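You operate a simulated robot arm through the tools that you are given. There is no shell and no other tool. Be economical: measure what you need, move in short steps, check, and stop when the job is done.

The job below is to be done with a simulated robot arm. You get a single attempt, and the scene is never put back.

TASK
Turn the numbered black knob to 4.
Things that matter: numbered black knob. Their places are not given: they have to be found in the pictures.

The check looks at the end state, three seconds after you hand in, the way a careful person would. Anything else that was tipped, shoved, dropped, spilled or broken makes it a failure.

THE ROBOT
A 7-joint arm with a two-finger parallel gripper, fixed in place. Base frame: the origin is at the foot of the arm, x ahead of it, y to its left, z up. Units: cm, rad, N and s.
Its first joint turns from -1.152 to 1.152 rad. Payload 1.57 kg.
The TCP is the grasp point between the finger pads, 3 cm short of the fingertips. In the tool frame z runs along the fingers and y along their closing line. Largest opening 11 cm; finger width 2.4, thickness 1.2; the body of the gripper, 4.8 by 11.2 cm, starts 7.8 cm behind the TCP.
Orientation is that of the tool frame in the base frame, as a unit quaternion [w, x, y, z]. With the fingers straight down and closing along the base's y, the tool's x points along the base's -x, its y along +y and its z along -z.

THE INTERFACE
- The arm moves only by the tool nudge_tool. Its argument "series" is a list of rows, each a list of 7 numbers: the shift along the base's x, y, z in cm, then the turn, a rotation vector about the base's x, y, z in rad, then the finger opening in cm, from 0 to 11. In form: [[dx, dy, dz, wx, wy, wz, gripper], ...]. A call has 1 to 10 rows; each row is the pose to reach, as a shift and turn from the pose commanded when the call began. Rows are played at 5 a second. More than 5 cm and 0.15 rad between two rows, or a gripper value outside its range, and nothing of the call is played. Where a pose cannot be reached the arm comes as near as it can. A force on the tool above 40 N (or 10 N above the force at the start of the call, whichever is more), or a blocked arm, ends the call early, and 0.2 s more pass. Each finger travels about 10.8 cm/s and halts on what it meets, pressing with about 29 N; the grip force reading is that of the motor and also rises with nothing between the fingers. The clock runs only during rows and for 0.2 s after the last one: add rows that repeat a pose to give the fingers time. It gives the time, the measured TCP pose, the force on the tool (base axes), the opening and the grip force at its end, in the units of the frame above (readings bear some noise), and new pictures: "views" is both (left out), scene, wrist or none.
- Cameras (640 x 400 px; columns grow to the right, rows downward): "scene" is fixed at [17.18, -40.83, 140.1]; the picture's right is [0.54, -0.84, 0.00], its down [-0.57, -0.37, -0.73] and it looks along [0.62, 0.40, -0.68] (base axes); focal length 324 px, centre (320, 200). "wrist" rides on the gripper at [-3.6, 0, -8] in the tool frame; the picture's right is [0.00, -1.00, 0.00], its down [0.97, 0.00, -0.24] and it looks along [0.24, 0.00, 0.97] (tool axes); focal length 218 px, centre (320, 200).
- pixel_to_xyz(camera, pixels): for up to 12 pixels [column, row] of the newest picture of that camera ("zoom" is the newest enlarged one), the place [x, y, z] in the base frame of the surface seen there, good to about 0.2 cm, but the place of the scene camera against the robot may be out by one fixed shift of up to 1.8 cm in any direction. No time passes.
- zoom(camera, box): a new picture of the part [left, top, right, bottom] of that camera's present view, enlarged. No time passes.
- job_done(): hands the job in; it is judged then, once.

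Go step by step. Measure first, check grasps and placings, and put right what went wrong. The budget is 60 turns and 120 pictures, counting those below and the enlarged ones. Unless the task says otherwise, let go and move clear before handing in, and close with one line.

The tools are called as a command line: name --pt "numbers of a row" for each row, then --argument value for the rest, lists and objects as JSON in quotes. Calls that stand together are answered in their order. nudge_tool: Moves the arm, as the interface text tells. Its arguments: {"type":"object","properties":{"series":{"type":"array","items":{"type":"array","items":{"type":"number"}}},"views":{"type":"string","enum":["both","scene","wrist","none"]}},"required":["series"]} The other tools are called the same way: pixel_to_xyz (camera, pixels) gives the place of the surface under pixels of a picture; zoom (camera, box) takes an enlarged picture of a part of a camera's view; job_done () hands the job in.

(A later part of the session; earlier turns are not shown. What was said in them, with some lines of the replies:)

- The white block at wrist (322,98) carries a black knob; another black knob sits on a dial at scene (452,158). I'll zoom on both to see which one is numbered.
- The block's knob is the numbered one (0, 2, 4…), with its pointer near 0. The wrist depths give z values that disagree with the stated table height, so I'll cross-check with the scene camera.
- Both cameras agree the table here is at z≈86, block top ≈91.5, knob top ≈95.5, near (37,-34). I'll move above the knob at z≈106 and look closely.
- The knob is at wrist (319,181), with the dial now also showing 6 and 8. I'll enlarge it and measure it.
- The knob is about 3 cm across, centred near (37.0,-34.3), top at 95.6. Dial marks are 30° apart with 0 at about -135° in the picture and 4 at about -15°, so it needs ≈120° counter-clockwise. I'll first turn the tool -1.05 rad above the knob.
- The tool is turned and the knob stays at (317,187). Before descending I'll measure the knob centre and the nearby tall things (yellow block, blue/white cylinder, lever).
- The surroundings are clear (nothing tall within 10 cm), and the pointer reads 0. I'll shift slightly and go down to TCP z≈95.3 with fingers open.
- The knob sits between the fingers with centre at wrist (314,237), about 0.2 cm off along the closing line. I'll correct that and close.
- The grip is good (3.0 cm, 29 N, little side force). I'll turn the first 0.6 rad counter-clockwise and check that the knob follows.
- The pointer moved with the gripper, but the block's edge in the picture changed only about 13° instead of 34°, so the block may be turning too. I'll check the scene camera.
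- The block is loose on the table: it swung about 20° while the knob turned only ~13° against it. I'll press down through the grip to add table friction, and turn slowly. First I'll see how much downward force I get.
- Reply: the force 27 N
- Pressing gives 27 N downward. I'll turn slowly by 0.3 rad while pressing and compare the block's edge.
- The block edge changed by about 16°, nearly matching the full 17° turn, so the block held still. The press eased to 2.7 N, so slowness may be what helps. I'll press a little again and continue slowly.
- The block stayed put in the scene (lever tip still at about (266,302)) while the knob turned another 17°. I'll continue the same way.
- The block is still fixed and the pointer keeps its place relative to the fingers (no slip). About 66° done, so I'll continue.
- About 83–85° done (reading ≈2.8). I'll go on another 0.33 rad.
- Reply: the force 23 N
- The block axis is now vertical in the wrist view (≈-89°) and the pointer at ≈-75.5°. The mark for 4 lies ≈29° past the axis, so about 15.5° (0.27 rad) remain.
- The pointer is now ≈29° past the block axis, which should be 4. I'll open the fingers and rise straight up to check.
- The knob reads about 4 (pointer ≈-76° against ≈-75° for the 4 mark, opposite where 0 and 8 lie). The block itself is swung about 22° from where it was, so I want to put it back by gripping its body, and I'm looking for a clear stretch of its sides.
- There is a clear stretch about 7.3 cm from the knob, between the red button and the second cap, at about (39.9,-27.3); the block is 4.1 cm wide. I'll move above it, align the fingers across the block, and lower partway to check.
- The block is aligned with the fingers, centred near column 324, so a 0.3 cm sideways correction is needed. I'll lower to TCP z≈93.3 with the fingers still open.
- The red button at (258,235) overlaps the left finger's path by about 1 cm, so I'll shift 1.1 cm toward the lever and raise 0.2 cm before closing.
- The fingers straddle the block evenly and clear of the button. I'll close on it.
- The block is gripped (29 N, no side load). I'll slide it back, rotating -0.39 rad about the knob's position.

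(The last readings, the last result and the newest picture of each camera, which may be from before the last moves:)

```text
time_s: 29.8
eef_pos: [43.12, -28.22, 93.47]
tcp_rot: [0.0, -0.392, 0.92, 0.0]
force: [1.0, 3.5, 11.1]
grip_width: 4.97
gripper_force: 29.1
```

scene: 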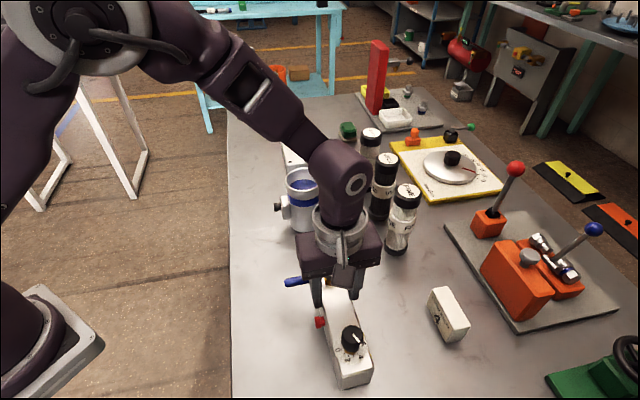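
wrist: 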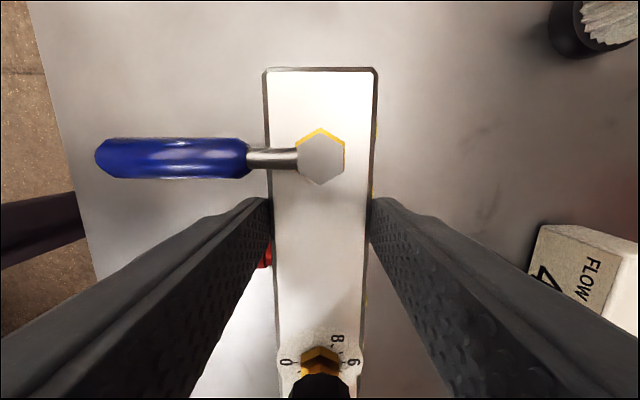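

The block is back close to its first place (lever tip at scene (286,282), as at the start). I'll release and rise straight up, then move over the knob to check the reading.

nudge_tool --pt "0 0 0 0 0 0 5.6" --pt "0 0 0 0 0 0 6.6" --pt "0 0 0 0 0 0 6.6" --pt "0 0 4 0 0 0 6.6" --pt "0 0 8 0 0 0 6.6" --pt "0 0 12.5 0 0 0 6.6" --pt "-3 -3 12.5 0 0 0 6.6" --pt "-5.9 -6.0 12.5 0 0 0 6.6" --pt "-5.9 -6.0 12.5 0 0 0 6.6"

zoom --camera "wrist" --box '[280, 145, 360, 220]'

zoom --camera "scene" --box '[270, 250, 400, 395]'

```text
time_s: 31.8
eef_pos: [37.07, -34.4, 105.63]
tcp_rot: [0.0, -0.392, 0.92, 0.001]
force: [0.8, 0.9, 0.1]
grip_width: 6.58
gripper_force: 0.0
```

scene: 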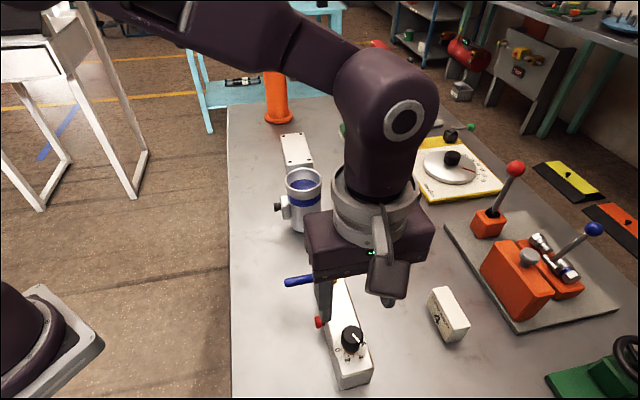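
wrist: 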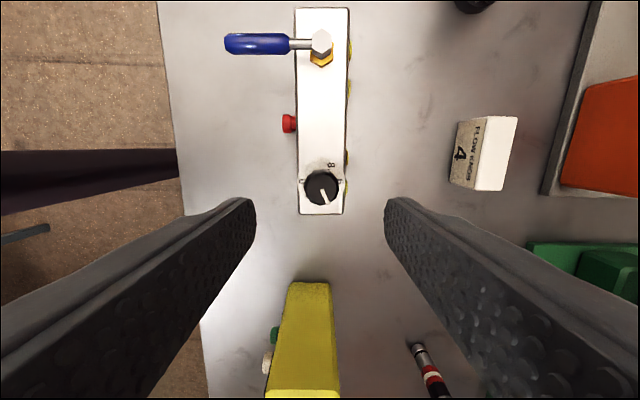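

```text
5.33 times, centred on (320, 182) of wrist
```

zoom: 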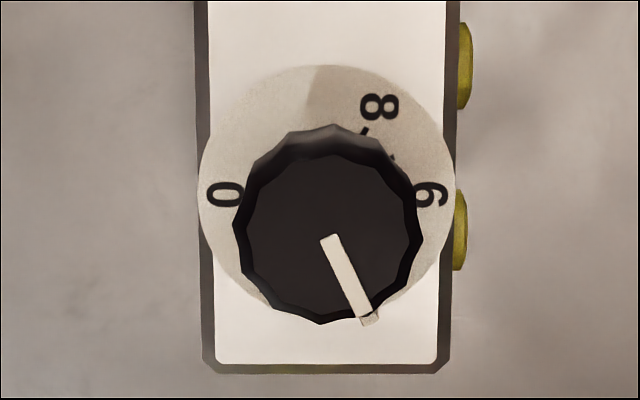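

```text
2.76 times, centred on (335, 322) of scene
```

zoom: 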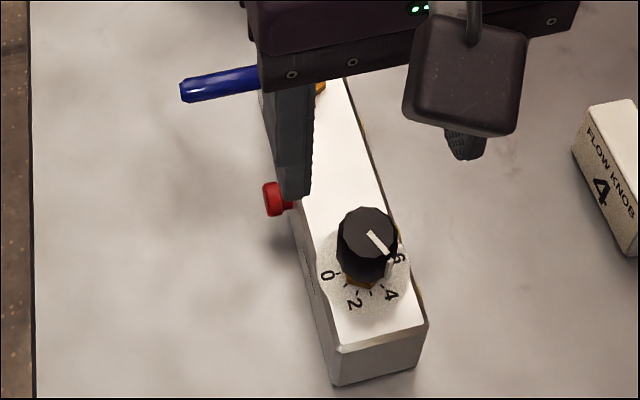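

With the block axis vertical, 0 lies left, 6 right, so 4 is at -60°. The pointer (330,238)→(369,320) reads ≈-65°, about 4–5° short (≈3.85). I'll regrip on the same facets (tool +0.18 rad) and give a small pressed, slow correction. First I descend open.

nudge_tool --pt "0.13 -0.12 0 0 0 0.09 6" --pt "0.13 -0.12 0 0 0 0.18 6" --pt "0.13 -0.12 -4 0 0 0.18 6" --pt "0.13 -0.12 -7.5 0 0 0.18 6" --pt "0.13 -0.12 -9.8 0 0 0.18 6" --pt "0.13 -0.12 -10.8 0 0 0.18 6" --pt "0.13 -0.12 -10.8 0 0 0.18 6"

```text
time_s: 33.4
eef_pos: [37.41, -34.43, 95.12]
tcp_rot: [0.0, -0.474, 0.881, 0.001]
force: [-0.8, 0.2, 0.6]
grip_width: 6.02
gripper_force: 0.0
```

scene: 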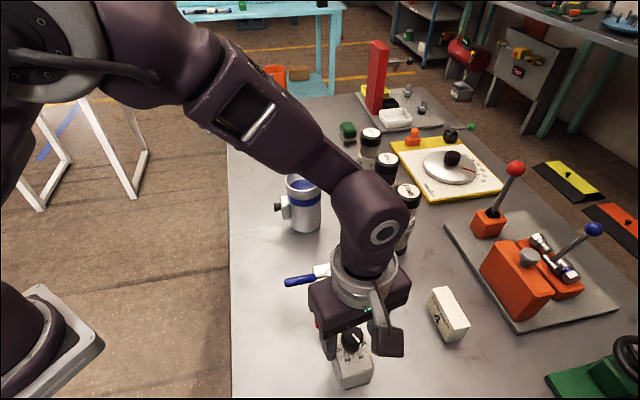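
wrist: 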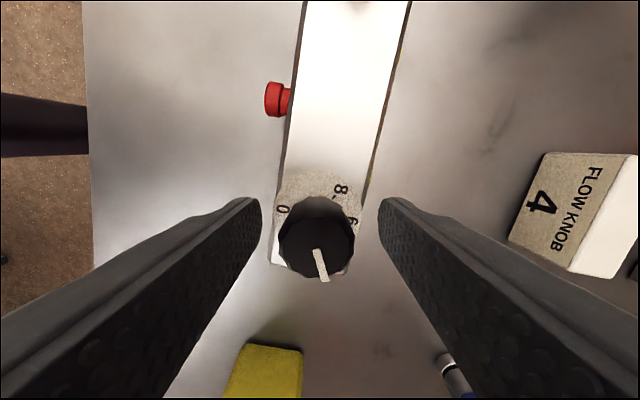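

The knob is nearly centred (column 317) and at the same angle to the fingers as before. I'll close and press down.

nudge_tool --pt "-0.08 0.05 0 0 0 0 4.5" --pt "-0.08 0.05 0 0 0 0 3.2" --pt "-0.08 0.05 0 0 0 0 2" --pt "-0.08 0.05 0 0 0 0 2" --pt "-0.08 0.05 -0.2 0 0 0 2" --pt "-0.08 0.05 -0.2 0 0 0 2" --views "wrist"

zoom --camera "wrist" --box '[240, 0, 440, 300]'

```text
time_s: 34.8
eef_pos: [37.36, -34.28, 95.13]
tcp_rot: [0.0, -0.474, 0.881, 0.0]
force: [-2.9, 5.8, 27.4]
grip_width: 2.99
gripper_force: 29.0
```

wrist: 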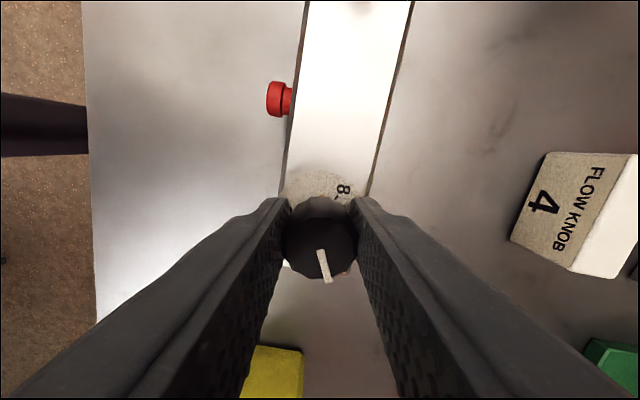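

```text
1.33 times, centred on (340, 150) of wrist
```

zoom: 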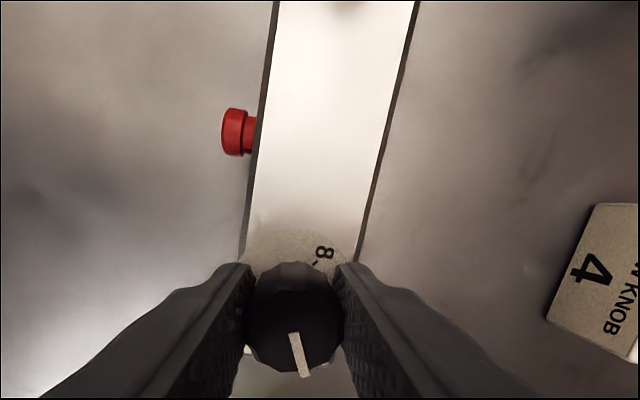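

Firm grip with 27 N pressing and the block unmoved. I'll turn slowly by 0.09 rad.

nudge_tool --pt "0 0 0 0 0 0.015 2" --pt "0 0 0 0 0 0.03 2" --pt "0 0 0 0 0 0.045 2" --pt "0 0 0 0 0 0.06 2" --pt "0 0 0 0 0 0.075 2" --pt "0 0 0 0 0 0.09 2" --pt "0 0 0 0 0 0.09 2" --views "wrist"

zoom --camera "wrist" --box '[240, 0, 440, 300]'

```text
time_s: 36.4
eef_pos: [37.27, -34.36, 94.99]
tcp_rot: [0.001, -0.512, 0.859, 0.0]
force: [6.3, 1.8, 16.3]
grip_width: 3.02
gripper_force: 29.2
```

wrist: 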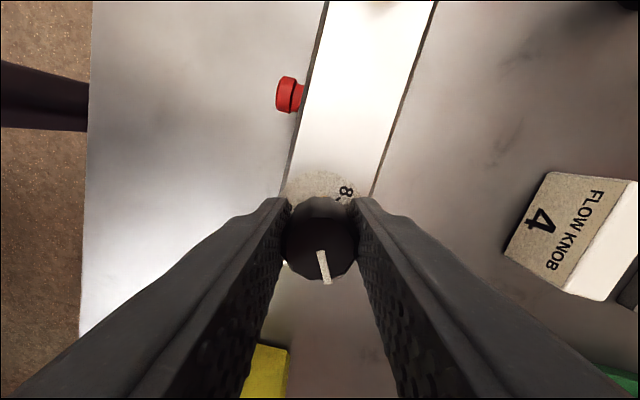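

```text
1.33 times, centred on (340, 150) of wrist
```

zoom: 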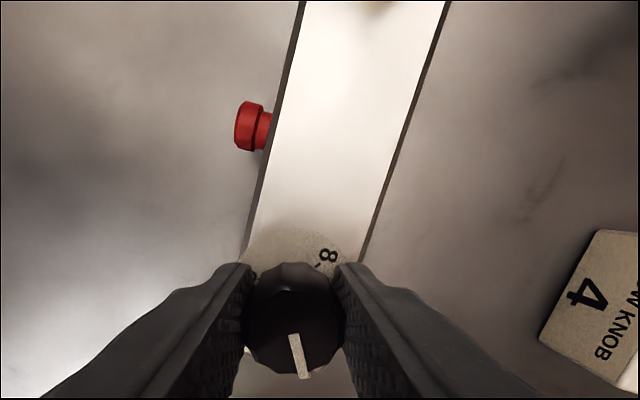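

The block held and the knob turned ~5°. I'll release, rise, and inspect again.

nudge_tool --pt "0 0 0.2 0 0 0 2" --pt "0 0 0.2 0 0 0 4" --pt "0 0 0.2 0 0 0 6" --pt "0 0 0.2 0 0 0 6" --pt "0 0 4 0 0 0 6" --pt "0 0 8 0 0 -0.1 6" --pt "0 0 11.2 0 0 -0.2 6" --pt "0 0 11.2 0 0 -0.28 6" --pt "0 0 11.2 0 0 -0.28 6"

zoom --camera "wrist" --box '[280, 145, 360, 220]'

zoom --camera "scene" --box '[270, 250, 400, 395]'

```text
time_s: 38.4
eef_pos: [37.36, -34.29, 106.22]
tcp_rot: [0.0, -0.387, 0.922, 0.0]
force: [0.0, 0.3, 0.8]
grip_width: 5.99
gripper_force: 0.2
```

scene: 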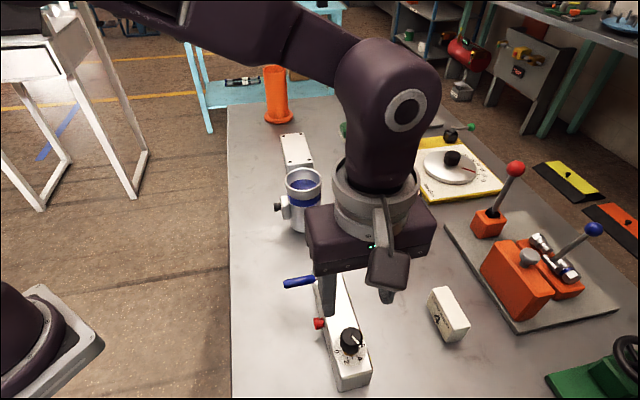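
wrist: 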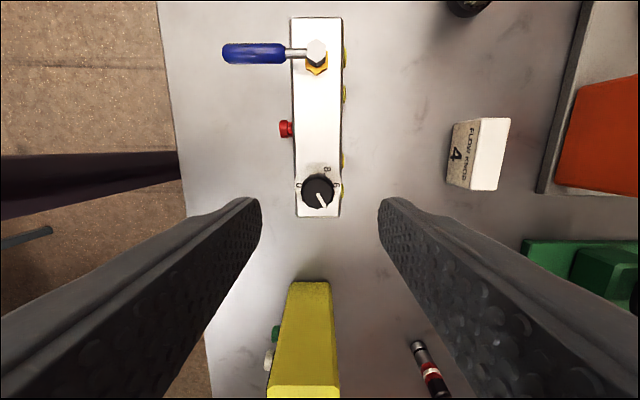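

```text
5.33 times, centred on (320, 182) of wrist
```

zoom: 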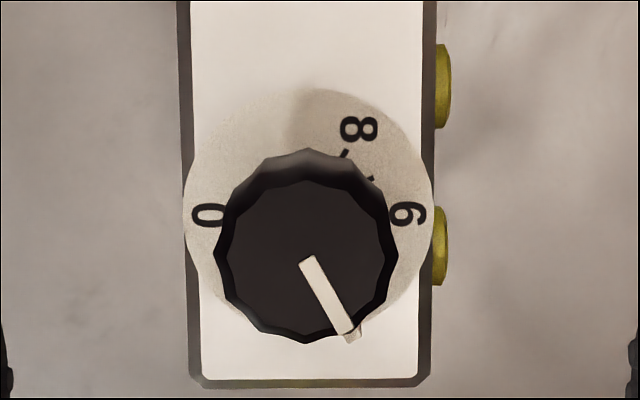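

```text
2.76 times, centred on (335, 322) of scene
```

zoom: 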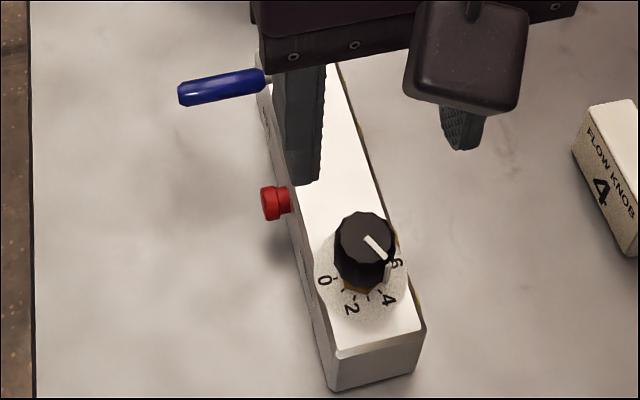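

The pointer now runs (307,258)→(351,335), i.e. -60°, matching the 4 mark, and the block is back within a few millimetres of its start. I'll rise a little further clear.

nudge_tool --pt "0 0 4 0 0 0 6" --pt "0 0 8 0 0 0 6" --pt "0 0 8 0 0 0 6" --views "scene"

```text
time_s: 39.2
eef_pos: [37.42, -34.4, 114.16]
tcp_rot: [0.001, -0.388, 0.922, 0.0]
force: [0.0, 0.0, -0.4]
grip_width: 6.0
gripper_force: 0.2
```

scene: 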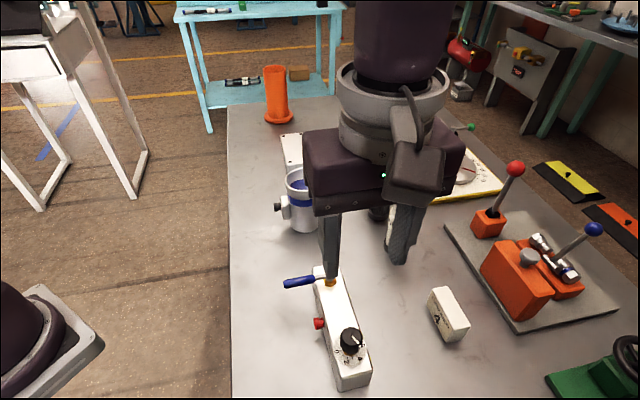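

The arm is clear, the block stands where it began, and the knob reads 4, so I'm handing in.

job_done

```text
The job is handed in.
```

The numbered black knob is set to 4, within about 1–2° by the last close-up. Its block swung about 20° during the first turn, so I slid it back to within a few millimetres of its start. Nothing else was touched.
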